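You operate a simulated robot arm through the tools that you are given. There is no shell and no other tool.

The job below is to be done with a simulated robot arm. You get a single attempt, and the scene is never put back.

Task
Take the cup on the top of foam box two and put it away on the high shelf of the grey plank table. Fetch the clay pot marked "3" from the gable side counter and set it on the top of the big flap. Put the glass from the top of the road side table on the bay three. Put the plum bottle from the grey crate in the beige bowl on the top of the big flap. Stack the pack labelled "EGG" from the top of the long grey table on top of the pack that says "wheat". Open the wide drawer, put the thick roll on the top of the short grey table away in the inside of the wide drawer, then shut the drawer. Any order will do. Set down upright: cup, glass, thick roll.

It is judged by the outcome, as a careful person would: the job done as asked, and still so three seconds after it is handed in. It fails if anything else is knocked over, pushed out of place, dropped, spilled or broken.

Robot
A 7-joint arm with a fingered hand on a trunk, on a base that moves. Base frame: it is fixed to the floor where the robot stands at the start and does not move with it; the origin is under the middle of the robot, x ahead of it, y to its left, z up. Readings come in m, rad, newtons and seconds.
With the tool pointing down near the work surface it reaches from about 0.26 to 0.8 m from the robot's upright axis, wherever it stands. Its first joint turns from -2.007 to 2.007 rad. Places, roughly: bay three (21x27 cm) [4.9, -4.92, 0.92]; bottle [2, -3.75, 0.75]; bowl (15x15x6 cm) [0.4, -1.3, 0.8]; clay pot [1.5, -2, 0.75]; cup (7x7x10 cm) [2.2, 0, 1]; glass (7x7x11 cm) [2, -3.3, 0.8]; high shelf of the grey plank table (40x15 cm) [3.96, 3.88, 1.16]; inside of the wide drawer [0.8, -2, 0.6]; pack [4.5, -5.75, 0.75]; thick roll (8x8x10 cm) [6, -4.3, 0.8]; top of the big flap [0.3, -1.4, 0.8]; wide drawer [0.7, -2.1, 0.7]. Payload 5 kg.
The tool frame sits at the grasp point between the pads (the TCP): z along the fingers, y along the line on which they close. The tips reach 0.032 m beyond it. The gripper opens to 0.16 m; its body begins 0.089 m behind the TCP. The gripper is a hand of 4 fingers: y runs from the thumb to the fingers, the wrist lies at [0, 0, -0.267] in the tool frame, and closing takes about 1.5 s.
Orientation is that of the tool frame in the base frame, as a unit quaternion [x, y, z, w]. With the fingers straight down and closing along the base's y, the tool's x points along the base's -x, its y along +y and its z along -z.

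Tools
- The arm moves only by the tool drive_tool. Its arguments are lists of equal length, an entry for each row: "travel": the shift along the base's x, y, z in m, a list of three; "angular": the turn, a rotation vector about the base's x, y, z in rad, a list of three; "hand": the finger opening in m, from 0 to 0.16. In form: {"travel": [[tx, ty, tz], ...], "angular": [[rx, ry, rz], ...], "hand": [hand, ...]}. A call has 1 to 20 rows; each row shifts and turns the commanded pose from where the row before left it. Each row takes 0.2 s and may step no farther than 0.05 m and 0.15 rad from the row before; otherwise, or with a gripper value out of range, the whole call is refused. A pose out of reach is approached as far as the arm can. The call stops where the force on the tool passes 40 N (or 10 N more than at its start, if that is more) or the arm is blocked; 0.2 s more then pass. The fingers move at their own pace (about 0.108 m/s each) and stop on an object; they squeeze with about 23 N. The grip force told is the motor's: it shows also when the fingers shut on nothing. Time passes only in rows, and 0.2 s behind the last, so rows that do not move let the fingers close. It gives the time, the measured TCP pose, the force on the tool (base axes), the opening and the grip force at its end, in the units of the frame above (readings bear some noise), with the torque about the TCP (base axes, N m) and any sound that the robot's microphone picked up.
- Cameras (640 x 400 px; columns grow to the right, rows downward): "scene" is now at [0.0244, 0.16, 1.5895]; the picture's right is [0.05, -1.00, 0.00], its down [-0.60, -0.03, -0.80] and it looks along [0.80, 0.04, -0.60] (base axes); focal length 274 px, centre (320, 200). "wrist" rides on the gripper at [0.08, -0.004, -0.114] in the tool frame; the picture's right is [0.05, 1.00, 0.00], its down [-0.82, 0.04, -0.58] and it looks along [-0.58, 0.03, 0.82] (tool axes); focal length 265 px, centre (320, 200). There is no depth. A picture from a camera that has moved, and an enlarged one, comes with that camera's place and axes in the base frame and with its lens.
- grab_frame(camera): a new picture of that camera. It takes no simulated time.
- lift_body(by): slides the trunk up (or, below 0, down) by that many m; the arm and the scene camera ride with it, the base frame stays. It gives what a move gives, with no picture.
- base_move(legs): drives the robot by 1 to 6 legs, each [ahead, turn to the left] in m and rad, along the robot's own axes; the way and the turn of a leg run together, so that a leg with both is an arc; at most 1.5 m and 3.142 rad a leg. The arm and the cameras ride along, it lands a little off, and it stops where it bumps. It gives what a move gives.
- preshape(shape): the hand has 4 fingers and takes this shape, open, in about a second: jaw (thumb against the fingers, like two jaws); tri (thumb and two fingers); tip (a fingertip pinch); poke (one finger out to press); point (the index stretched); flat (the hand flat); cup (the hand cupped); fist (a fist). The gripper value then closes the fingers along that shape, each until it touches; the sizes above hold for jaw. It gives what a move gives, with no picture.
- turn_head(pan, tilt): turns the head with the scene camera to pan (to the left, within 2.705 rad either way) and tilt (down, from -0.506 to 1.204), counted from straight ahead of the robot. It gives what a move gives.
- enlarge(camera, box): a new picture of the part [left, top, right, bottom] of that camera's present view, enlarged. It takes no simulated time.
- sign_off(): hands the job in; it is judged then, once.

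Places have to be worked out from the pictures, the camera data and where the tool is seen. Open the gripper and draw the arm clear of the work before you hand the job in, unless the task says otherwise.

The tools are called after "Request:" as a command line: name --argument value ..., lists and objects as JSON in quotes. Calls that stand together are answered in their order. drive_tool: Moves the arm, as the interface text tells. Its arguments: {"type":"object","properties":{"travel":{"type":"array"},"angular":{"type":"array"},"hand":{"type":"array"}},"required":["travel","angular","hand"]} The other tools are called the same way: lift_body (by) moves the trunk up or down; preshape (shape) gives the hand a shape; base_move (legs) drives the base; turn_head (pan, tilt) turns the head that bears the scene camera; grab_frame (camera) takes a picture; enlarge (camera, box) takes an enlarged picture of a part of a camera's view; sign_off () hands the job in.

At the start:

```text
clock: 0.0
ee_pos: [0.4834, 0.1239, 1.2255]
ee_rot: [0.0, 1.0, 0.0, 0.0]
ft_force: [-0.8, -0.2, -0.3]
torque: [-0.03, -0.01, -0.01]
finger_gap: 0.1597
grasp_force: 0.0
shape: jaw
trunk travel left (down, up): [-0.7, 0.29]
robot x, y, heading: [0.0022, -0.0019, -0.004]
head pan, tilt (commanded): [0.047, 0.649]
```

scene: 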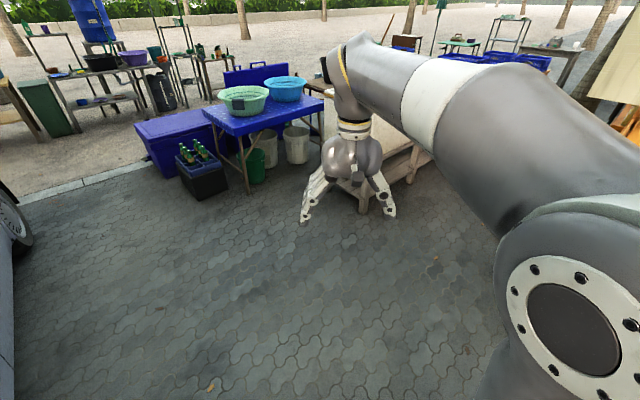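
wrist: 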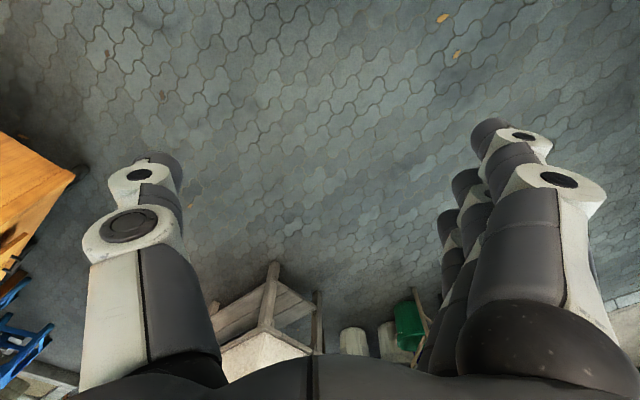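

The pictures show a market street with tables ahead; the arm blocks part of the view. I'll look around with the head first to find all the places.

Request:
turn_head --pan 0.0 --tilt 0.3

Request:
grab_frame --camera "scene"

Request:
turn_head --pan -0.9 --tilt 0.3

Request:
grab_frame --camera "scene"

Request:
turn_head --pan -1.7 --tilt 0.4

Request:
grab_frame --camera "scene"

Request:
turn_head --pan 0.9 --tilt 0.3

Request:
grab_frame --camera "scene"

```text
clock: 0.8
ee_pos: [0.4824, 0.1245, 1.2258]
ee_rot: [0.0, 1.0, 0.0, 0.0]
ft_force: [-0.1, 0.7, -0.3]
torque: [0.03, -0.01, -0.01]
finger_gap: 0.16
grasp_force: 0.1
shape: jaw
trunk travel left (down, up): [-0.7, 0.29]
robot x, y, heading: [-0.0002, 0.0025, -0.005]
head pan, tilt (commanded): [0.0, 0.3]
```

```text
taken
camera scene: at [0.031, 0.1559, 1.6212], right [0.0, -1.0, 0.0], down [-0.3, 0.0, -0.95], along [0.95, 0.0, -0.3], focal length 274 px, centre (320, 200)
```

scene: 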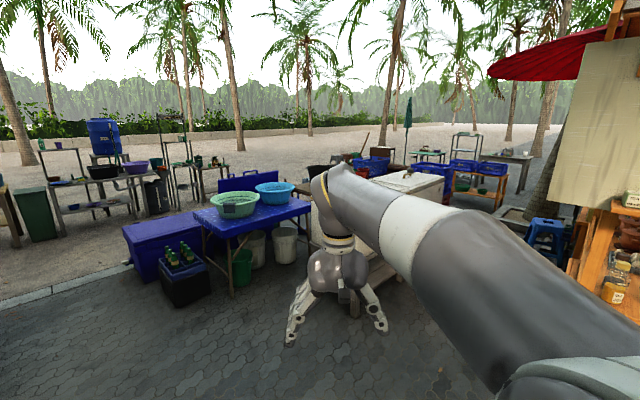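

```text
clock: 2.0
ee_pos: [0.484, 0.1226, 1.2256]
ee_rot: [0.0, 1.0, 0.0, 0.0]
ft_force: [-0.2, -0.3, -0.6]
torque: [0.03, 0.02, 0.01]
finger_gap: 0.1599
grasp_force: 0.1
shape: jaw
trunk travel left (down, up): [-0.7, 0.29]
robot x, y, heading: [-0.0058, -0.0016, 0.001]
head pan, tilt (commanded): [-0.901, 0.3]
```

```text
taken
camera scene: at [-0.0043, 0.0828, 1.6213], right [-0.78, -0.62, 0.0], down [-0.18, 0.23, -0.96], along [0.59, -0.75, -0.3], focal length 274 px, centre (320, 200)
```

scene: 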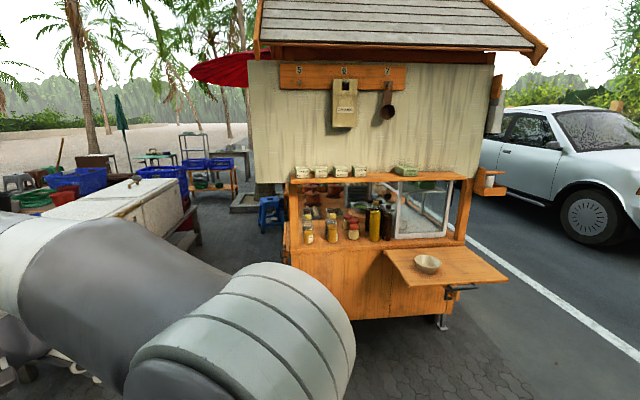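

```text
clock: 3.2
ee_pos: [0.4836, 0.1239, 1.2262]
ee_rot: [0.0, 1.0, 0.0, 0.0]
ft_force: [0.1, -0.6, 0.5]
torque: [-0.01, 0.02, -0.02]
finger_gap: 0.1598
grasp_force: 0.1
shape: jaw
trunk travel left (down, up): [-0.7, 0.29]
robot x, y, heading: [-0.0019, 0.0003, 0.002]
head pan, tilt (commanded): [-1.7, 0.4]
```

```text
taken
camera scene: at [-0.0742, 0.064, 1.612], right [-0.99, 0.13, 0.0], down [0.05, 0.39, -0.92], along [-0.12, -0.91, -0.39], focal length 274 px, centre (320, 200)
```

scene: 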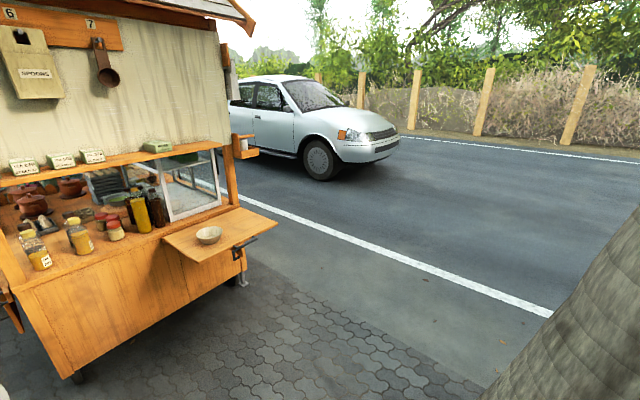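

```text
clock: 5.5
ee_pos: [0.4839, 0.1232, 1.2252]
ee_rot: [0.0, 1.0, -0.001, 0.0]
ft_force: [-0.3, 0.1, -0.3]
torque: [0.01, 0.01, -0.03]
finger_gap: 0.1597
grasp_force: 0.0
shape: jaw
trunk travel left (down, up): [-0.7, 0.29]
robot x, y, heading: [0.0015, -0.0012, -0.001]
head pan, tilt (commanded): [0.901, 0.3]
```

```text
taken
camera scene: at [-0.0043, 0.2291, 1.6213], right [0.78, -0.62, 0.0], down [-0.18, -0.23, -0.96], along [0.59, 0.75, -0.3], focal length 274 px, centre (320, 200)
```

scene: 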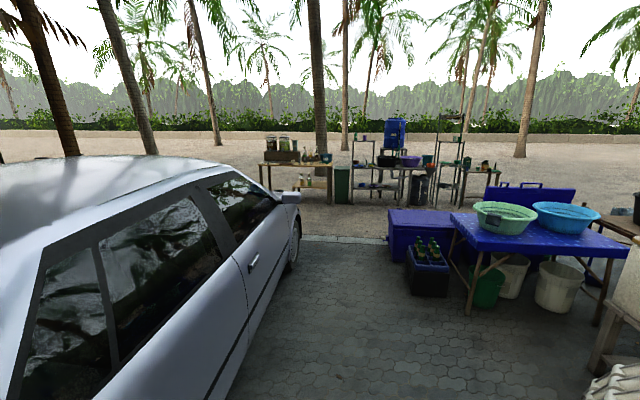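

I'll zoom in on the cart, with its flap, bowl and counter, and on the white chests ahead.

Request:
turn_head --pan -0.9 --tilt 0.3

Request:
enlarge --camera "scene" --box '[270, 150, 530, 330]'

Request:
enlarge --camera "scene" --box '[0, 120, 270, 290]'

Request:
turn_head --pan -0.4 --tilt 0.3

Request:
grab_frame --camera "scene"

```text
clock: 7.3
ee_pos: [0.4831, 0.1222, 1.2267]
ee_rot: [0.0, 1.0, 0.0, -0.001]
ft_force: [-0.5, 0.1, 0.0]
torque: [0.01, 0.0, 0.0]
finger_gap: 0.1598
grasp_force: 0.2
shape: jaw
trunk travel left (down, up): [-0.7, 0.29]
robot x, y, heading: [-0.0007, 0.0013, 0.0]
head pan, tilt (commanded): [-0.901, 0.3]
```

```text
2.22 times, centred on (400, 240) of scene
camera zoom: at [-0.0043, 0.0828, 1.6213], right [-0.78, -0.62, 0.0], down [-0.18, 0.23, -0.96], along [0.59, -0.75, -0.3], focal length 608 px, centre (142, 111)
```

zoom: 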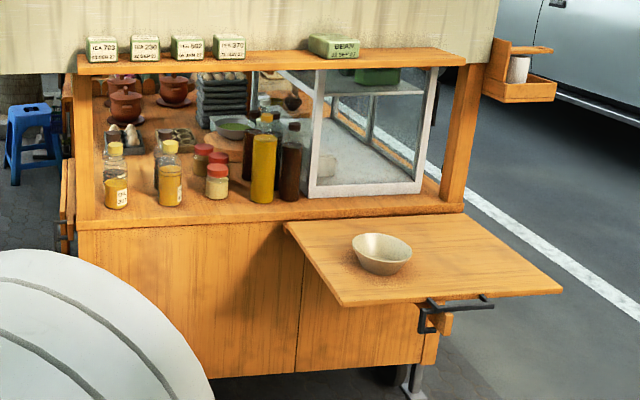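

```text
2.35 times, centred on (135, 205) of scene
camera zoom: at [-0.0043, 0.0828, 1.6213], right [-0.78, -0.62, 0.0], down [-0.18, 0.23, -0.96], along [0.59, -0.75, -0.3], focal length 644 px, centre (755, 188)
```

zoom: 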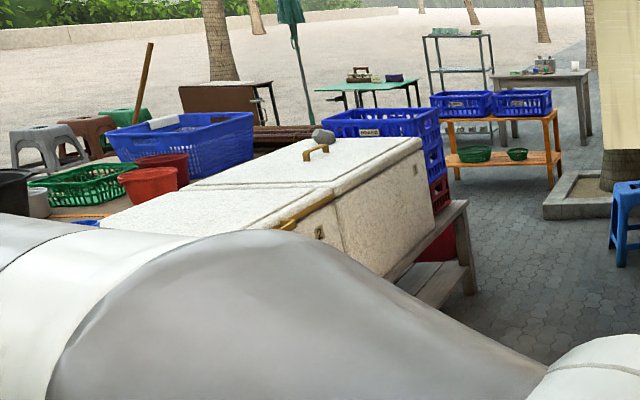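

```text
clock: 8.2
ee_pos: [0.4833, 0.1239, 1.2253]
ee_rot: [0.0, 1.0, 0.0, -0.001]
ft_force: [-0.1, -0.5, 0.3]
torque: [0.01, -0.02, 0.02]
finger_gap: 0.1597
grasp_force: 0.1
shape: jaw
trunk travel left (down, up): [-0.7, 0.29]
robot x, y, heading: [0.0016, -0.0034, 0.001]
head pan, tilt (commanded): [-0.4, 0.3]
```

```text
taken
camera scene: at [0.0236, 0.1195, 1.6213], right [-0.39, -0.92, 0.0], down [-0.27, 0.12, -0.96], along [0.88, -0.37, -0.3], focal length 274 px, centre (320, 200)
```

scene: 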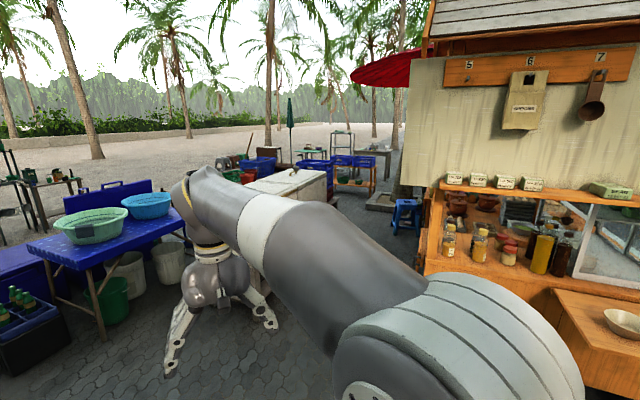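

The cart sits at about 45°, with the flap at roughly (0.3,-1.5) and the white chests ahead at about x≥1.9. I'll swing the arm to the right to clear the forward view.

Request:
drive_tool --travel '[[-0.02, -0.045, 0], [-0.02, -0.045, 0], [-0.02, -0.045, 0], [-0.02, -0.045, 0], [-0.02, -0.045, 0], [-0.02, -0.045, 0], [-0.02, -0.045, 0], [-0.02, -0.045, 0], [-0.02, -0.045, 0], [-0.02, -0.045, 0]]' --angular '[[0, 0, -0.1], [0, 0, -0.1], [0, 0, -0.1], [0, 0, -0.1], [0, 0, -0.1], [0, 0, -0.1], [0, 0, -0.1], [0, 0, -0.1], [0, 0, -0.1], [0, 0, -0.1]]' --hand '[0.16, 0.16, 0.16, 0.16, 0.16, 0.16, 0.16, 0.16, 0.16, 0.16]'

Request:
turn_head --pan 0.1 --tilt 0.4

Request:
grab_frame --camera "scene"

```text
clock: 10.4
ee_pos: [0.2822, -0.3275, 1.2267]
ee_rot: [0.481, 0.877, 0.0, 0.0]
ft_force: [-0.3, -0.1, 0.4]
torque: [0.02, 0.02, 0.02]
finger_gap: 0.16
grasp_force: 0.0
shape: jaw
trunk travel left (down, up): [-0.7, 0.29]
robot x, y, heading: [0.001, 0.0037, -0.003]
head pan, tilt (commanded): [-0.4, 0.3]
```

```text
clock: 11.3
ee_pos: [0.2832, -0.3251, 1.2261]
ee_rot: [0.479, 0.878, -0.001, -0.001]
ft_force: [-0.2, 1.0, -0.5]
torque: [0.02, -0.03, -0.01]
finger_gap: 0.1599
grasp_force: 0.0
shape: jaw
trunk travel left (down, up): [-0.7, 0.29]
robot x, y, heading: [-0.0011, 0.0004, -0.003]
head pan, tilt (commanded): [0.099, 0.4]
```

```text
taken
camera scene: at [0.0298, 0.1649, 1.612], right [0.1, -1.0, 0.0], down [-0.39, -0.04, -0.92], along [0.92, 0.09, -0.39], focal length 274 px, centre (320, 200)
```

scene: 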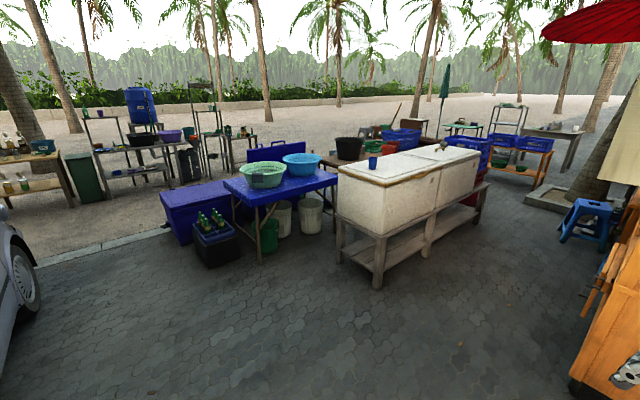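

The view is clear now, and a blue cup stands on the nearer white chest. I'll enlarge the relevant parts.

Request:
enlarge --camera "scene" --box '[320, 120, 500, 290]'

Request:
enlarge --camera "scene" --box '[60, 70, 270, 200]'

Request:
enlarge --camera "scene" --box '[430, 90, 600, 190]'

```text
2.35 times, centred on (410, 205) of scene
camera zoom: at [0.0298, 0.1649, 1.612], right [0.1, -1.0, 0.0], down [-0.39, -0.04, -0.92], along [0.92, 0.09, -0.39], focal length 644 px, centre (108, 188)
```

zoom: 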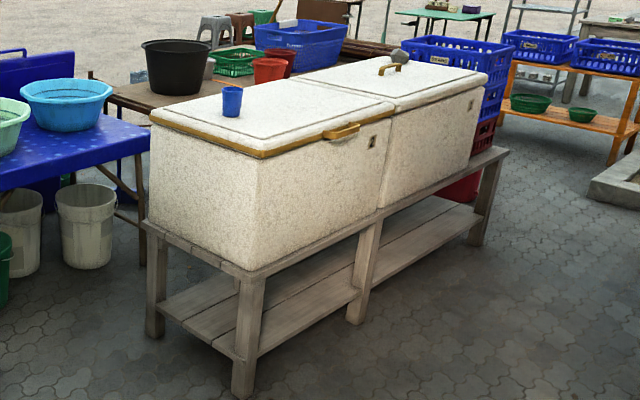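

```text
3.05 times, centred on (165, 135) of scene
camera zoom: at [0.0298, 0.1649, 1.612], right [0.1, -1.0, 0.0], down [-0.39, -0.04, -0.92], along [0.92, 0.09, -0.39], focal length 834 px, centre (792, 398)
```

zoom: 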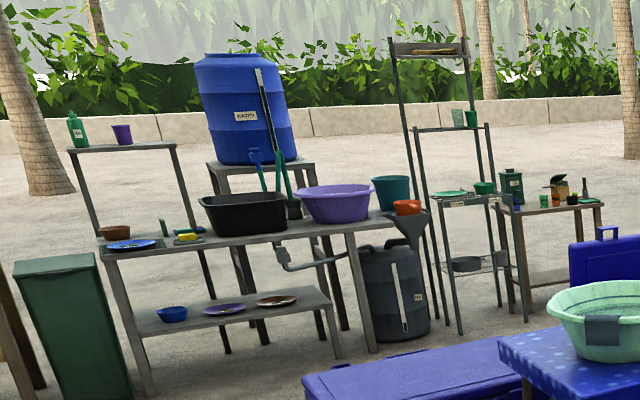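

```text
3.76 times, centred on (515, 140) of scene
camera zoom: at [0.0298, 0.1649, 1.612], right [0.1, -1.0, 0.0], down [-0.39, -0.04, -0.92], along [0.92, 0.09, -0.39], focal length 1030 px, centre (-414, 426)
```

zoom: 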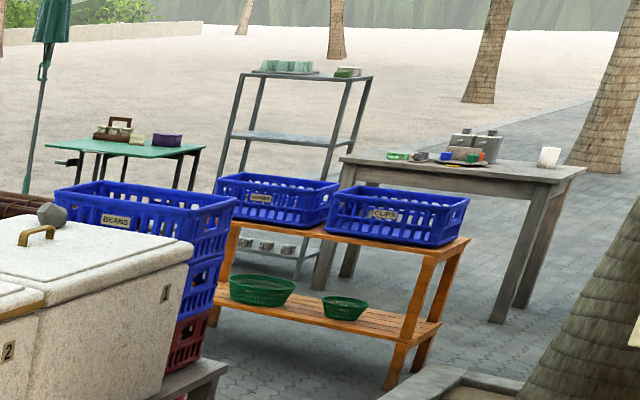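

The cup is at about (2.3,-0.06) on foam box "2", and the high shelf is at about (3.9,3.8) with a green bottle and a purple cup on it. I'll drive ahead to get within reach of the cup.

Request:
base_move --legs '[[1.4, 0.0]]'

Request:
turn_head --pan 0.0 --tilt 0.6

Request:
grab_frame --camera "scene"

```text
clock: 18.2
ee_pos: [1.6552, -0.3383, 1.2263]
ee_rot: [0.485, 0.875, 0.0, 0.0]
ft_force: [0.3, -0.2, -0.7]
torque: [0.01, 0.01, -0.01]
finger_gap: 0.1601
grasp_force: 0.1
shape: jaw
trunk travel left (down, up): [-0.7, 0.29]
robot x, y, heading: [1.3755, -0.0109, -0.013]
head pan, tilt (commanded): [0.099, 0.4]
```

```text
clock: 18.9
ee_pos: [1.6542, -0.3385, 1.2256]
ee_rot: [0.484, 0.875, 0.0, 0.0]
ft_force: [1.4, 0.3, 1.0]
torque: [0.04, 0.0, -0.01]
finger_gap: 0.16
grasp_force: 0.2
shape: jaw
trunk travel left (down, up): [-0.7, 0.29]
robot x, y, heading: [1.3743, -0.0113, -0.009]
head pan, tilt (commanded): [0.0, 0.6]
```

```text
taken
camera scene: at [1.4035, 0.1468, 1.5939], right [-0.01, -1.0, 0.0], down [-0.56, 0.01, -0.83], along [0.83, -0.01, -0.56], focal length 274 px, centre (320, 200)
```

scene: 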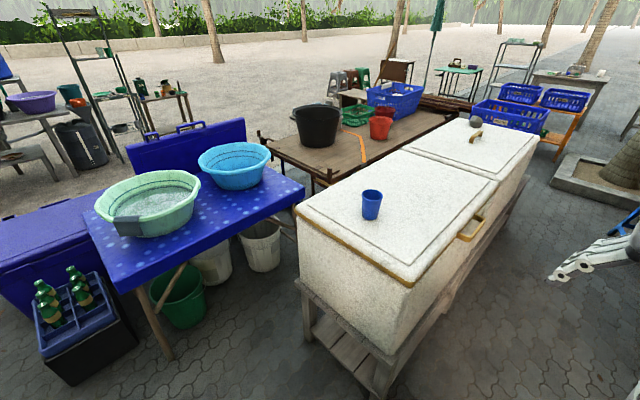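

The blue cup is clearly visible at about (2.2,-0.05). I'll zoom in to refine its base and rim positions.

Request:
enlarge --camera "scene" --box '[330, 170, 410, 230]'

```text
6.67 times, centred on (370, 200) of scene
camera zoom: at [1.4035, 0.1468, 1.5939], right [-0.01, -1.0, 0.0], down [-0.56, 0.01, -0.83], along [0.83, -0.01, -0.56], focal length 1823 px, centre (-13, 200)
```

zoom: 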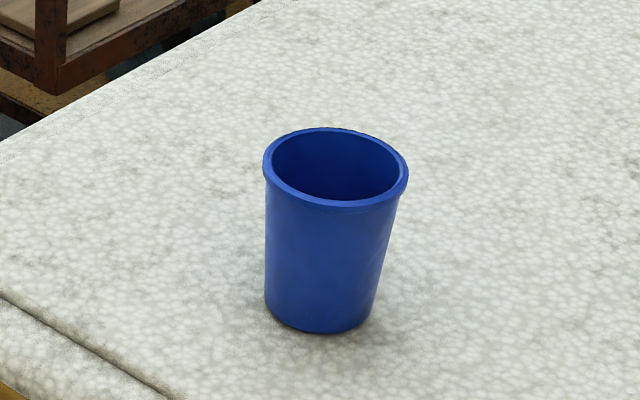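

I want to know how much clearance my base has to the stand, so I'll look straight down.

Request:
turn_head --pan 0.0 --tilt 1.2

Request:
grab_frame --camera "scene"

```text
clock: 19.9
ee_pos: [1.6544, -0.3377, 1.2267]
ee_rot: [0.485, 0.875, 0.0, 0.0]
ft_force: [0.7, -0.3, 0.2]
torque: [-0.03, 0.0, 0.0]
finger_gap: 0.1597
grasp_force: 0.0
shape: jaw
trunk travel left (down, up): [-0.7, 0.29]
robot x, y, heading: [1.3756, -0.01, -0.013]
head pan, tilt (commanded): [0.0, 1.201]
```

```text
taken
camera scene: at [1.3711, 0.1472, 1.5492], right [-0.01, -1.0, 0.0], down [-0.93, 0.01, -0.36], along [0.36, 0.0, -0.93], focal length 274 px, centre (320, 200)
```

scene: 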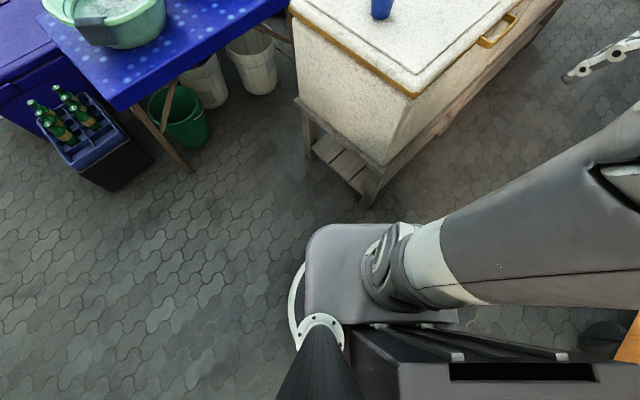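

The base looks about 0.28 m in radius and the stand's near leg is at (1.94,-0.13), so there's room. I'll move ahead 0.18 m, then bring the tool over the foam box at a safe height for a wrist view.

Request:
base_move --legs '[[0.18, 0.0]]'

Request:
turn_head --pan 0.0 --tilt 0.7

Request:
drive_tool --travel '[[0, 0.04, 0.02], [0, 0.04, 0.02], [0, 0.04, 0.02], [0, 0.04, 0.02], [0, 0.04, 0.02], [0.02, 0.04, 0], [0.03, 0.03, 0], [0.03, 0.0, 0], [0.03, 0.0, 0], [0.03, 0.0, 0], [0, 0, 0], [0, 0, 0]]' --angular '[[0, 0, 0.1], [0, 0, 0.1], [0, 0, 0.1], [0, 0, 0.1], [0, 0, 0.1], [0, 0, 0.1], [0, 0, 0.1], [0, 0, 0.1], [0, 0, 0.1], [0, 0, 0.1], [0, 0, 0], [0, 0, 0]]' --hand '[0.16, 0.16, 0.16, 0.16, 0.16, 0.16, 0.16, 0.16, 0.16, 0.16, 0.16, 0.16]'

Request:
grab_frame --camera "wrist"

Request:
grab_frame --camera "scene"

```text
clock: 21.5
ee_pos: [1.8366, -0.3386, 1.2273]
ee_rot: [0.483, 0.876, 0.001, -0.001]
ft_force: [-0.8, -0.6, 0.1]
torque: [0.0, 0.04, 0.05]
finger_gap: 0.16
grasp_force: 0.1
shape: jaw
trunk travel left (down, up): [-0.7, 0.29]
robot x, y, heading: [1.5558, -0.0101, -0.009]
head pan, tilt (commanded): [0.0, 1.201]
```

```text
clock: 22.4
ee_pos: [1.8365, -0.339, 1.2267]
ee_rot: [0.483, 0.876, 0.0, 0.0]
ft_force: [0.3, 0.2, -0.4]
torque: [0.0, 0.02, 0.0]
finger_gap: 0.1599
grasp_force: 0.0
shape: jaw
trunk travel left (down, up): [-0.7, 0.29]
robot x, y, heading: [1.5565, -0.009, -0.008]
head pan, tilt (commanded): [0.0, 0.7]
```

```text
clock: 25.0
ee_pos: [2.0083, -0.1292, 1.2625]
ee_rot: [0.003, 1.0, 0.001, 0.0]
ft_force: [0.6, -0.7, 0.5]
torque: [-0.03, 0.01, 0.01]
finger_gap: 0.16
grasp_force: 0.1
shape: jaw
out of reach, approached as far as the arm can: row 3, 4, 5, 6
trunk travel left (down, up): [-0.7, 0.29]
robot x, y, heading: [1.5553, -0.0142, -0.012]
head pan, tilt (commanded): [0.0, 0.7]
```

```text
taken
camera wrist: at [1.9279, -0.1325, 1.3766], right [-0.04, 1.0, 0.0], down [0.82, 0.04, 0.58], along [0.58, 0.03, -0.82], focal length 265 px, centre (320, 200)
```

wrist: 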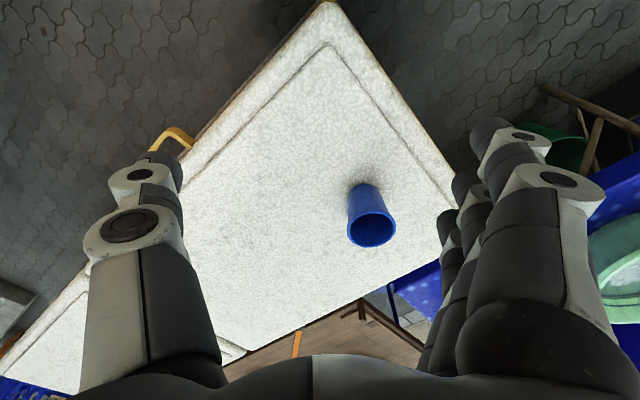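

```text
taken
camera scene: at [1.58, 0.1451, 1.5851], right [-0.01, -1.0, 0.0], down [-0.64, 0.01, -0.76], along [0.76, -0.01, -0.64], focal length 274 px, centre (320, 200)
```

scene: 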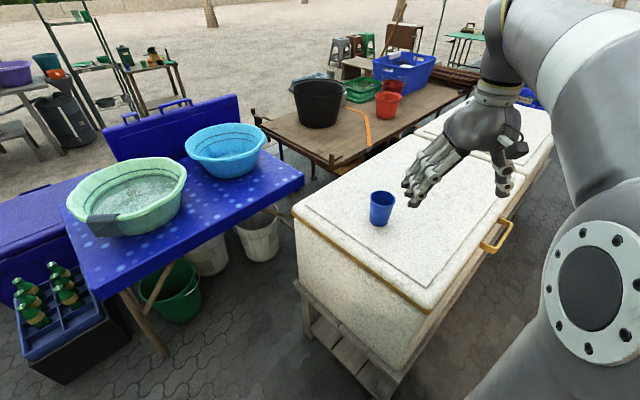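

By triangulation, the rim centre is at about (2.184,-0.043,1.086). I'll move the tool over it at height, then check the pose.

Request:
drive_tool --travel '[[0.035, 0.017, 0], [0.035, 0.017, 0], [0.035, 0.017, 0], [0.035, 0.017, -0.01], [0.036, 0.018, -0.02], [0, 0, 0], [0, 0, 0]]' --angular '[[0, 0, 0], [0, 0, 0], [0, 0, 0], [0, 0, 0], [0, 0, 0], [0, 0, 0], [0, 0, 0]]' --hand '[0.16, 0.16, 0.16, 0.16, 0.16, 0.16, 0.16]'

Request:
grab_frame --camera "wrist"

Request:
grab_frame --camera "scene"

```text
clock: 26.6
ee_pos: [2.1858, -0.0435, 1.2316]
ee_rot: [0.004, 1.0, 0.0, 0.001]
ft_force: [-0.3, -0.2, 0.1]
torque: [0.0, 0.0, 0.04]
finger_gap: 0.16
grasp_force: 0.0
shape: jaw
trunk travel left (down, up): [-0.7, 0.29]
robot x, y, heading: [1.557, -0.0092, -0.003]
head pan, tilt (commanded): [0.0, 0.7]
```

```text
taken
camera wrist: at [2.1057, -0.047, 1.3458], right [-0.04, 1.0, 0.0], down [0.82, 0.04, 0.58], along [0.58, 0.02, -0.82], focal length 265 px, centre (320, 200)
```

wrist: 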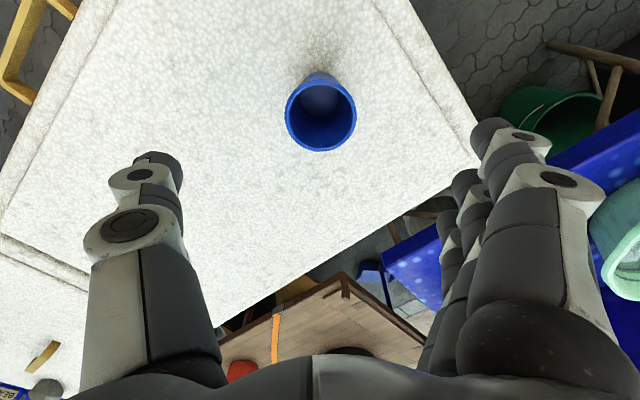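

```text
taken
camera scene: at [1.5801, 0.1451, 1.5851], right [-0.01, -1.0, 0.0], down [-0.64, 0.01, -0.76], along [0.76, -0.01, -0.64], focal length 274 px, centre (320, 200)
```

scene: 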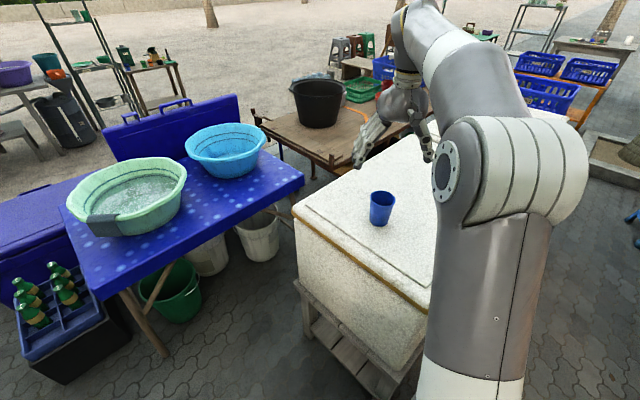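

The wrist view confirms the tool is centred over the cup, with the rim at z≈1.086. I'll descend 0.18 m and close.

Request:
drive_tool --travel '[[0, 0, -0.036], [0, 0, -0.036], [0, 0, -0.036], [0, 0, -0.036], [0, 0, -0.036], [0, 0, 0], [0, 0, 0]]' --angular '[[0, 0, 0], [0, 0, 0], [0, 0, 0], [0, 0, 0], [0, 0, 0], [0, 0, 0], [0, 0, 0]]' --hand '[0.16, 0.16, 0.16, 0.16, 0.16, 0.16, 0.16]'

Request:
grab_frame --camera "wrist"

Request:
grab_frame --camera "scene"

```text
clock: 28.2
ee_pos: [2.1853, -0.042, 1.0498]
ee_rot: [0.005, 1.0, 0.0, 0.0]
ft_force: [0.2, 0.7, -0.5]
torque: [0.01, -0.02, -0.01]
finger_gap: 0.1598
grasp_force: 0.1
shape: jaw
trunk travel left (down, up): [-0.7, 0.29]
robot x, y, heading: [1.5558, -0.0146, -0.006]
head pan, tilt (commanded): [0.0, 0.7]
```

```text
taken
camera wrist: at [2.1048, -0.0452, 1.1648], right [-0.04, 1.0, 0.0], down [0.82, 0.03, 0.58], along [0.58, 0.02, -0.82], focal length 265 px, centre (320, 200)
```

wrist: 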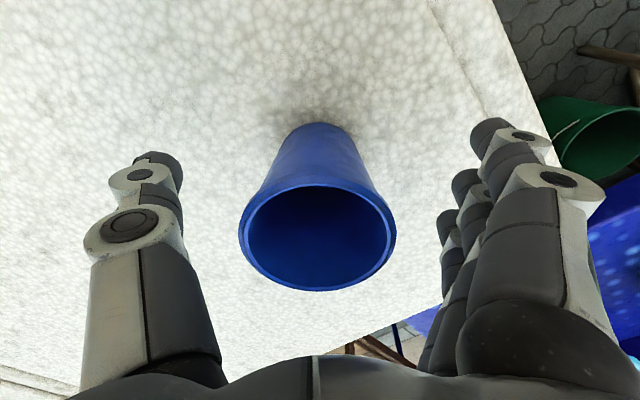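

```text
taken
camera scene: at [1.5799, 0.1451, 1.5852], right [-0.01, -1.0, 0.0], down [-0.64, 0.01, -0.76], along [0.76, -0.01, -0.64], focal length 274 px, centre (320, 200)
```

scene: 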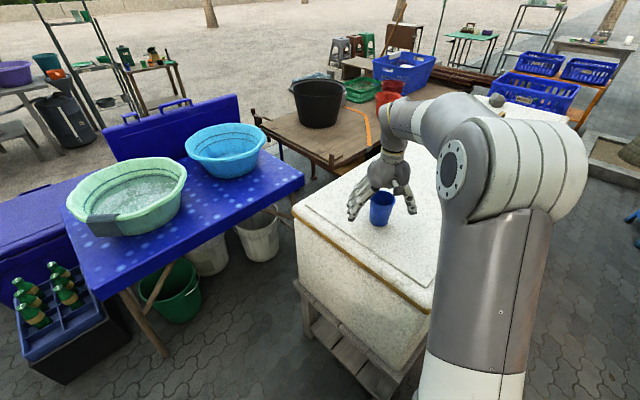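

The cup sits centred between the fingers. I'll close on it.

Request:
drive_tool --travel '[[0, 0, 0], [0, 0, 0], [0, 0, 0], [0, 0, 0], [0, 0, 0], [0, 0, 0], [0, 0, 0], [0, 0, 0], [0, 0, 0]]' --angular '[[0, 0, 0], [0, 0, 0], [0, 0, 0], [0, 0, 0], [0, 0, 0], [0, 0, 0], [0, 0, 0], [0, 0, 0], [0, 0, 0]]' --hand '[0.03, 0.03, 0.03, 0.03, 0.03, 0.03, 0.03, 0.03, 0.03]'

Request:
grab_frame --camera "wrist"

```text
clock: 30.2
ee_pos: [2.186, -0.0417, 1.0513]
ee_rot: [0.005, 1.0, 0.0, 0.0]
ft_force: [0.9, 0.3, 0.8]
torque: [-0.04, -0.01, -0.01]
finger_gap: 0.0464
grasp_force: 23.1
shape: jaw
trunk travel left (down, up): [-0.7, 0.29]
robot x, y, heading: [1.5557, -0.0111, -0.007]
head pan, tilt (commanded): [0.0, 0.7]
```

```text
taken
camera wrist: at [2.1049, -0.0452, 1.1649], right [-0.04, 1.0, 0.0], down [0.82, 0.04, 0.58], along [0.58, 0.02, -0.82], focal length 265 px, centre (320, 200)
```

wrist: 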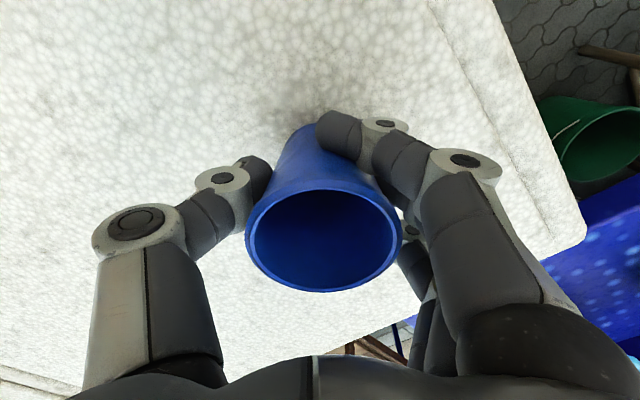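

The grip holds at 23 N. I'll lift the cup straight up.

Request:
drive_tool --travel '[[0, 0, 0.02], [0, 0, 0.03], [0, 0, 0.03], [0, 0, 0.03], [0, 0, 0.03], [0, 0, 0]]' --angular '[[0, 0, 0], [0, 0, 0], [0, 0, 0], [0, 0, 0], [0, 0, 0], [0, 0, 0]]' --hand '[0.03, 0.03, 0.03, 0.03, 0.03, 0.03]'

Request:
grab_frame --camera "wrist"

Request:
grab_frame --camera "scene"

```text
clock: 31.6
ee_pos: [2.1843, -0.042, 1.1919]
ee_rot: [0.004, 1.0, 0.0, 0.0]
ft_force: [0.3, 0.7, -0.9]
torque: [-0.01, 0.05, 0.02]
finger_gap: 0.046
grasp_force: 23.0
shape: jaw
trunk travel left (down, up): [-0.7, 0.29]
robot x, y, heading: [1.558, -0.0059, -0.006]
head pan, tilt (commanded): [0.0, 0.7]
```

```text
taken
camera wrist: at [2.104, -0.0457, 1.3059], right [-0.04, 1.0, 0.0], down [0.82, 0.04, 0.58], along [0.58, 0.02, -0.82], focal length 265 px, centre (320, 200)
```

wrist: 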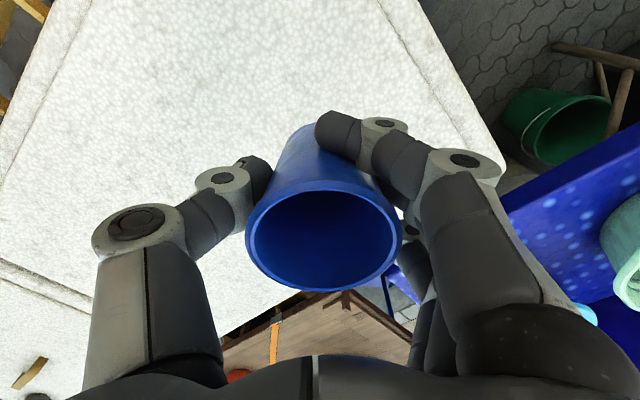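

```text
taken
camera scene: at [1.5801, 0.1451, 1.5851], right [-0.01, -1.0, 0.0], down [-0.64, 0.01, -0.76], along [0.76, -0.01, -0.64], focal length 274 px, centre (320, 200)
```

scene: 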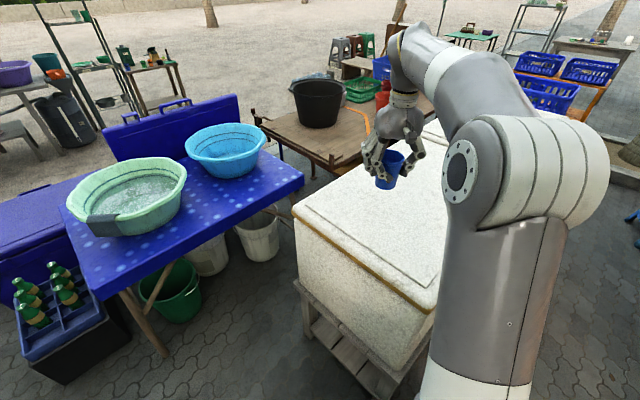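

The cup is lifted cleanly. I'll raise the trunk, draw the arm in, back off a little and look left along the route toward the plank table.

Request:
lift_body --by 0.2

Request:
drive_tool --travel '[[-0.04, 0, 0], [-0.04, 0, 0], [-0.04, 0, 0], [-0.04, 0, 0], [-0.04, 0, 0], [0, 0, 0]]' --angular '[[0, 0, 0], [0, 0, 0], [0, 0, 0], [0, 0, 0], [0, 0, 0], [0, 0, 0]]' --hand '[0.03, 0.03, 0.03, 0.03, 0.03, 0.03]'

Request:
base_move --legs '[[-0.35, 0.0]]'

Request:
turn_head --pan 1.1 --tilt 0.5

Request:
grab_frame --camera "scene"

```text
clock: 33.8
ee_pos: [2.1838, -0.0435, 1.3928]
ee_rot: [0.004, 1.0, 0.0, 0.0]
ft_force: [-0.1, 0.3, -1.4]
torque: [0.03, -0.04, 0.01]
finger_gap: 0.0462
grasp_force: 23.0
shape: jaw
trunk travel left (down, up): [-0.9, 0.09]
robot x, y, heading: [1.5564, -0.0096, -0.008]
head pan, tilt (commanded): [0.0, 0.7]
```

```text
clock: 35.2
ee_pos: [1.9865, -0.0419, 1.3925]
ee_rot: [0.004, 1.0, 0.0, -0.001]
ft_force: [0.0, 1.0, 0.2]
torque: [0.01, 0.04, -0.04]
finger_gap: 0.0463
grasp_force: 22.9
shape: jaw
trunk travel left (down, up): [-0.9, 0.09]
robot x, y, heading: [1.5562, -0.0113, -0.009]
head pan, tilt (commanded): [0.0, 0.7]
```

```text
clock: 37.4
ee_pos: [1.6328, -0.0391, 1.3934]
ee_rot: [0.005, 1.0, 0.0, 0.001]
ft_force: [0.0, 0.4, -0.1]
torque: [-0.01, -0.03, -0.02]
finger_gap: 0.046
grasp_force: 22.9
shape: jaw
trunk travel left (down, up): [-0.9, 0.09]
robot x, y, heading: [1.2038, -0.0067, -0.012]
head pan, tilt (commanded): [0.0, 0.7]
```

```text
clock: 38.8
ee_pos: [1.6337, -0.0387, 1.3923]
ee_rot: [0.004, 1.0, 0.001, 0.0]
ft_force: [0.3, 0.3, -0.2]
torque: [0.01, 0.03, 0.0]
finger_gap: 0.0463
grasp_force: 22.5
shape: jaw
trunk travel left (down, up): [-0.9, 0.09]
robot x, y, heading: [1.2047, -0.0039, -0.01]
head pan, tilt (commanded): [1.1, 0.499]
```

```text
taken
camera scene: at [1.1869, 0.2301, 1.8029], right [0.89, -0.46, 0.0], down [-0.22, -0.42, -0.88], along [0.41, 0.78, -0.48], focal length 274 px, centre (320, 200)
```

scene: 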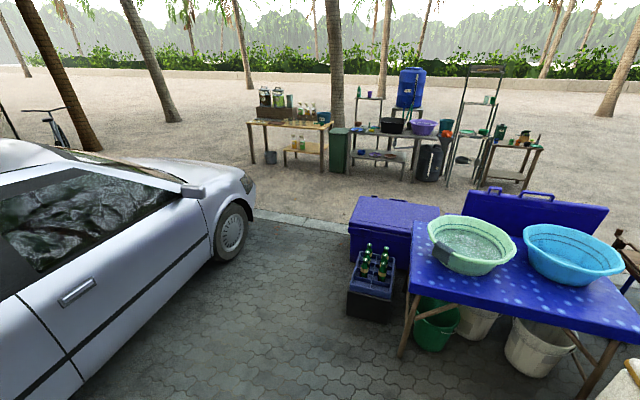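

The gap between the car's front and the cooler crate is about 1 m wide, centred near (2.06,2.29). I'll drive there in stages, holding the cup high.

Request:
base_move --legs '[[0, 1.314], [1.0, 0], [1.0, 0], [0, -0.489]]'

Request:
turn_head --pan 0.0 --tilt 0.5

Request:
grab_frame --camera "scene"

```text
clock: 53.4
ee_pos: [2.1541, 2.1858, 1.3924]
ee_rot: [-0.376, 0.927, 0.0, 0.0]
ft_force: [0.5, -0.2, -0.5]
torque: [0.04, 0.01, 0.03]
finger_gap: 0.046
grasp_force: 23.2
shape: jaw
trunk travel left (down, up): [-0.9, 0.09]
robot x, y, heading: [1.8252, 1.9082, 0.766]
head pan, tilt (commanded): [1.1, 0.499]
```

```text
clock: 54.7
ee_pos: [2.1539, 2.1843, 1.3925]
ee_rot: [-0.376, 0.927, 0.0, 0.001]
ft_force: [0.2, -1.0, -0.3]
torque: [0.0, -0.01, -0.01]
finger_gap: 0.046
grasp_force: 22.7
shape: jaw
trunk travel left (down, up): [-0.9, 0.09]
robot x, y, heading: [1.8263, 1.9068, 0.772]
head pan, tilt (commanded): [0.0, 0.499]
```

```text
taken
camera scene: at [1.7375, 2.0405, 1.8029], right [0.7, -0.72, 0.0], down [-0.34, -0.33, -0.88], along [0.63, 0.61, -0.48], focal length 274 px, centre (320, 200)
```

scene: 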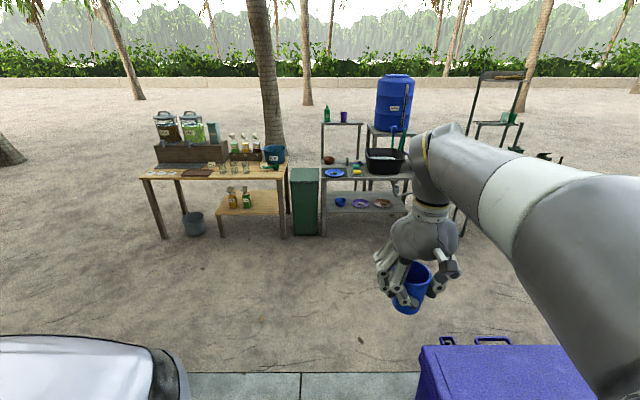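

I can see the whole plank table; the shelf centre is at about (3.9,3.82) with its right end free. I'll pass left of the cooler corner and approach to roughly (3.4,3.0), facing the table.

Request:
base_move --legs '[[0, 0.2], [0.9, 0], [0, -0.65], [1.1, 0], [0, 0.58]]'

Request:
turn_head --pan 0.0 --tilt 0.5

Request:
grab_frame --camera "scene"

```text
clock: 68.9
ee_pos: [3.7127, 3.2834, 1.3927]
ee_rot: [-0.421, 0.907, 0.0, 0.0]
ft_force: [0.1, -0.9, -1.0]
torque: [-0.02, 0.01, -0.03]
finger_gap: 0.046
grasp_force: 22.7
shape: jaw
trunk travel left (down, up): [-0.9, 0.09]
robot x, y, heading: [3.4186, 2.9741, 0.865]
head pan, tilt (commanded): [0.0, 0.499]
```

```text
clock: 69.5
ee_pos: [3.7137, 3.2848, 1.3939]
ee_rot: [-0.421, 0.907, 0.0, 0.0]
ft_force: [0.5, 0.1, -0.4]
torque: [-0.02, 0.04, -0.04]
finger_gap: 0.0456
grasp_force: 22.4
shape: jaw
trunk travel left (down, up): [-0.9, 0.09]
robot x, y, heading: [3.4141, 2.9741, 0.872]
head pan, tilt (commanded): [0.0, 0.499]
```

```text
taken
camera scene: at [3.3131, 3.0993, 1.8029], right [0.76, -0.65, 0.0], down [-0.31, -0.37, -0.88], along [0.57, 0.67, -0.48], focal length 274 px, centre (320, 200)
```

scene: 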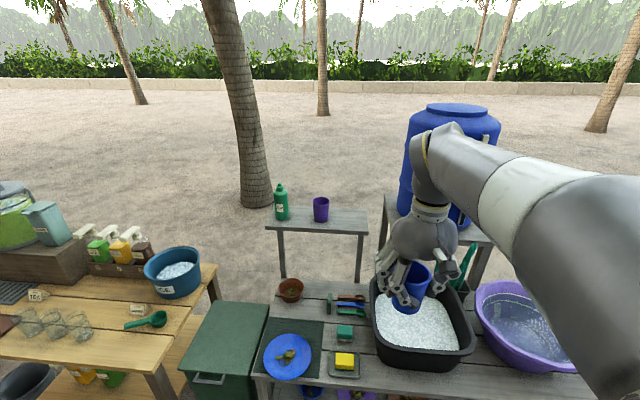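

The shelf is clearly visible with the bottle at left and the purple cup in the middle. I'll zoom in to pin down its free right part.

Request:
enlarge --camera "scene" --box '[255, 170, 415, 270]'

```text
4.00 times, centred on (335, 220) of scene
camera zoom: at [3.3131, 3.0993, 1.8029], right [0.76, -0.65, 0.0], down [-0.31, -0.37, -0.88], along [0.57, 0.67, -0.48], focal length 1094 px, centre (260, 120)
```

zoom: 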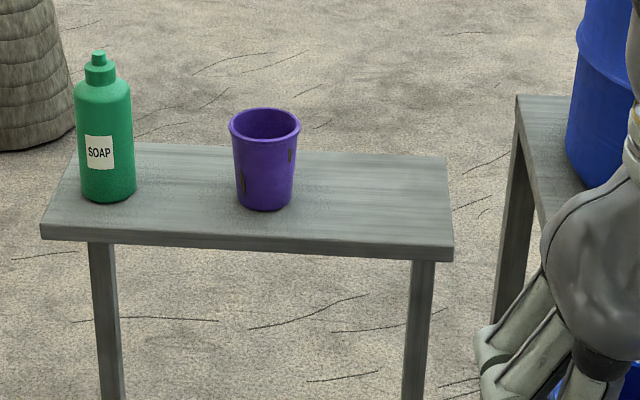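

The shelf is set at 45° and my target spot on its free right part is about (4.04,3.76). Before closing in, I'll check the clearance between my base and the table front.

Request:
turn_head --pan 0.0 --tilt 1.1

Request:
grab_frame --camera "scene"

Request:
grab_frame --camera "wrist"

```text
clock: 70.5
ee_pos: [3.7127, 3.2849, 1.3929]
ee_rot: [-0.421, 0.907, 0.0, 0.001]
ft_force: [-0.1, 0.4, 0.3]
torque: [0.01, -0.03, -0.01]
finger_gap: 0.0459
grasp_force: 22.9
shape: jaw
trunk travel left (down, up): [-0.9, 0.09]
robot x, y, heading: [3.4175, 2.9748, 0.87]
head pan, tilt (commanded): [0.0, 1.1]
```

```text
taken
camera scene: at [3.2952, 3.0781, 1.7552], right [0.76, -0.65, 0.0], down [-0.57, -0.68, -0.45], along [0.29, 0.35, -0.89], focal length 274 px, centre (320, 200)
```

scene: 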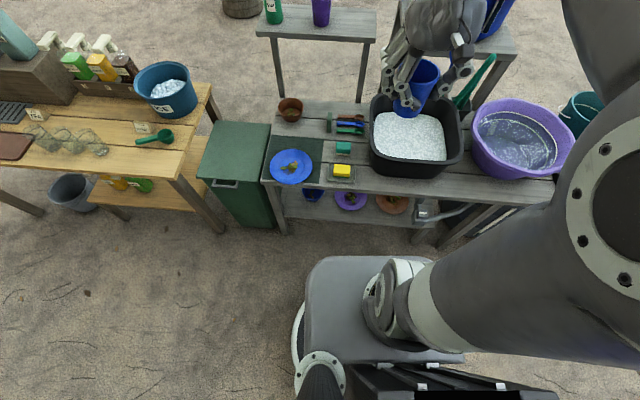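

```text
taken
camera wrist: at [3.6645, 3.2211, 1.5071], right [-0.8, 0.6, 0.0], down [0.49, 0.65, 0.58], along [0.35, 0.46, -0.82], focal length 265 px, centre (320, 200)
```

wrist: 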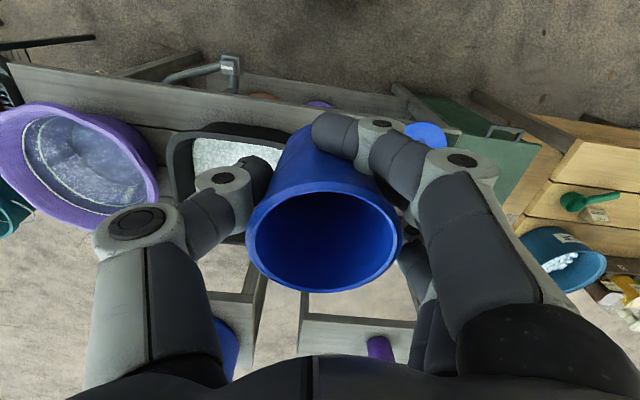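

The base ring is 0.285 m in radius and the table's front-leg line is 0.61 m from my axis. I'll square up to the table and advance 0.25 m.

Request:
base_move --legs '[[0, -0.085], [0.25, 0]]'

Request:
turn_head --pan 0.0 --tilt 0.7

Request:
grab_frame --camera "scene"

Request:
grab_frame --camera "wrist"

```text
clock: 72.8
ee_pos: [3.9152, 3.4339, 1.393]
ee_rot: [-0.383, 0.924, -0.001, 0.0]
ft_force: [1.2, 1.2, -0.8]
torque: [-0.03, 0.04, 0.0]
finger_gap: 0.0461
grasp_force: 24.2
shape: jaw
trunk travel left (down, up): [-0.9, 0.09]
robot x, y, heading: [3.594, 3.1464, 0.781]
head pan, tilt (commanded): [0.0, 1.1]
```

```text
clock: 73.7
ee_pos: [3.9133, 3.4329, 1.3935]
ee_rot: [-0.383, 0.924, 0.0, 0.0]
ft_force: [0.3, -0.4, -0.5]
torque: [-0.02, 0.04, 0.0]
finger_gap: 0.0457
grasp_force: 22.6
shape: jaw
trunk travel left (down, up): [-0.9, 0.09]
robot x, y, heading: [3.5906, 3.1504, 0.787]
head pan, tilt (commanded): [0.0, 0.7]
```

```text
taken
camera scene: at [3.4959, 3.2788, 1.7851], right [0.71, -0.71, 0.0], down [-0.46, -0.46, -0.76], along [0.54, 0.54, -0.64], focal length 274 px, centre (320, 200)
```

scene: 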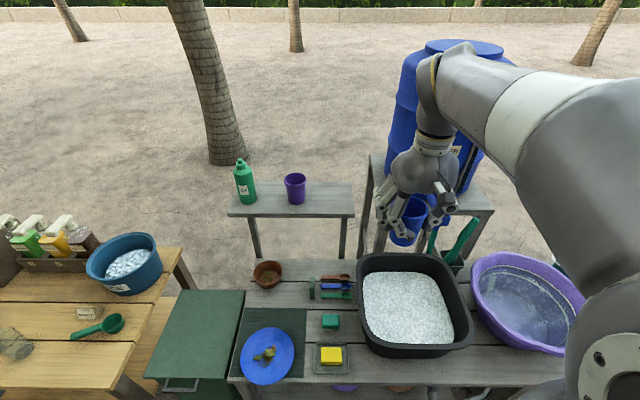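

```text
taken
camera wrist: at [3.8606, 3.3748, 1.507], right [-0.74, 0.67, 0.0], down [0.55, 0.61, 0.58], along [0.39, 0.43, -0.82], focal length 265 px, centre (320, 200)
```

wrist: 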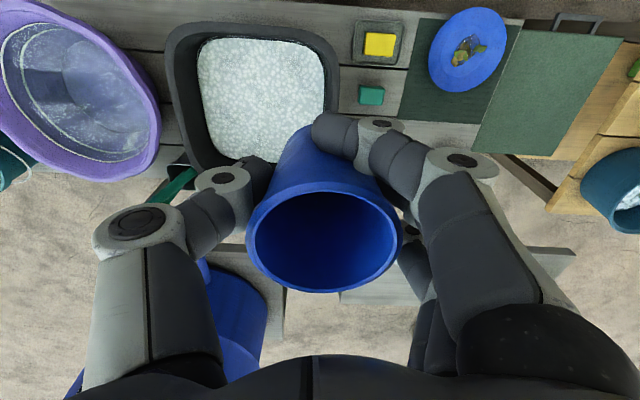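

I'll zoom in on the shelf from this closer place to triangulate its height.

Request:
enlarge --camera "scene" --box '[215, 140, 375, 240]'

```text
4.00 times, centred on (295, 190) of scene
camera zoom: at [3.4959, 3.2788, 1.7851], right [0.71, -0.71, 0.0], down [-0.46, -0.46, -0.76], along [0.54, 0.54, -0.64], focal length 1094 px, centre (420, 240)
```

zoom: 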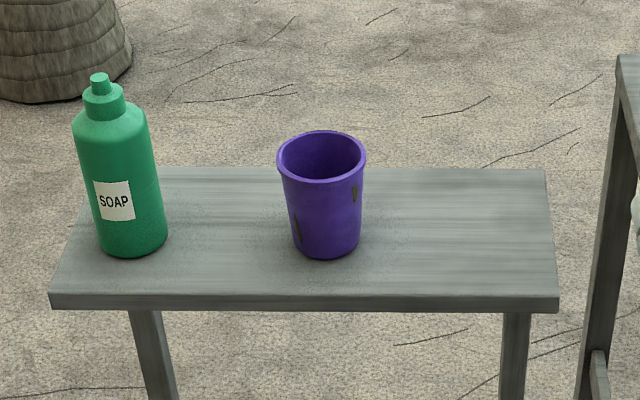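

From two views, the shelf top is at z≈1.157 and the free spot centre is at about (4.064,3.788). I'll rotate the hand so the fingers will open front to back, clear of the purple cup, and move over the spot.

Request:
drive_tool --travel '[[0.0, 0.02, 0], [0.0, 0.02, 0], [0.0, 0.03, 0], [0.0, 0.03, 0], [0.01, 0.03, 0], [0.01, 0.03, 0], [0.01, 0.03, 0], [0.01, 0.02, 0], [0.01, 0.02, 0], [0.01, 0.02, 0], [0.01, 0.01, 0], [0, 0, 0]]' --angular '[[0, 0, -0.14], [0, 0, -0.14], [0, 0, -0.14], [0, 0, -0.14], [0, 0, -0.14], [0, 0, -0.14], [0, 0, -0.14], [0, 0, -0.14], [0, 0, -0.14], [0, 0, -0.14], [0, 0, -0.14], [0, 0, 0]]' --hand '[0.03, 0.03, 0.03, 0.03, 0.03, 0.03, 0.03, 0.03, 0.03, 0.03, 0.03, 0.03]'

Request:
grab_frame --camera "scene"

Request:
grab_frame --camera "wrist"

```text
clock: 76.2
ee_pos: [3.984, 3.6935, 1.3933]
ee_rot: [0.369, 0.929, 0.0, 0.0]
ft_force: [0.7, 1.0, -1.1]
torque: [0.01, -0.01, -0.02]
finger_gap: 0.046
grasp_force: 22.9
shape: jaw
trunk travel left (down, up): [-0.9, 0.09]
robot x, y, heading: [3.5928, 3.151, 0.785]
head pan, tilt (commanded): [0.0, 0.7]
```

```text
taken
camera scene: at [3.4954, 3.2785, 1.7852], right [0.71, -0.71, 0.0], down [-0.46, -0.46, -0.77], along [0.54, 0.54, -0.64], focal length 274 px, centre (320, 200)
```

scene: 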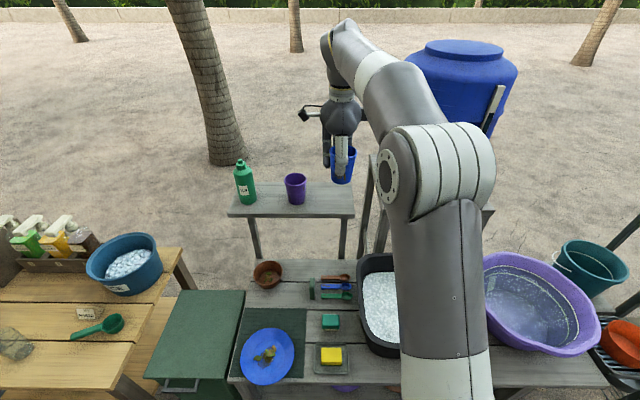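

```text
taken
camera wrist: at [3.923, 3.7465, 1.506], right [0.65, 0.76, 0.0], down [0.62, -0.53, 0.58], along [0.44, -0.37, -0.82], focal length 265 px, centre (320, 200)
```

wrist: 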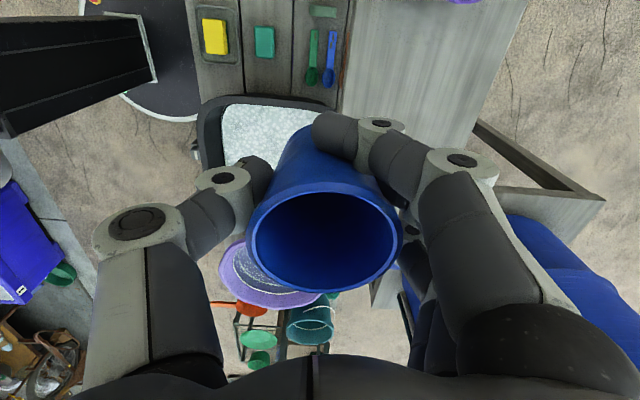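

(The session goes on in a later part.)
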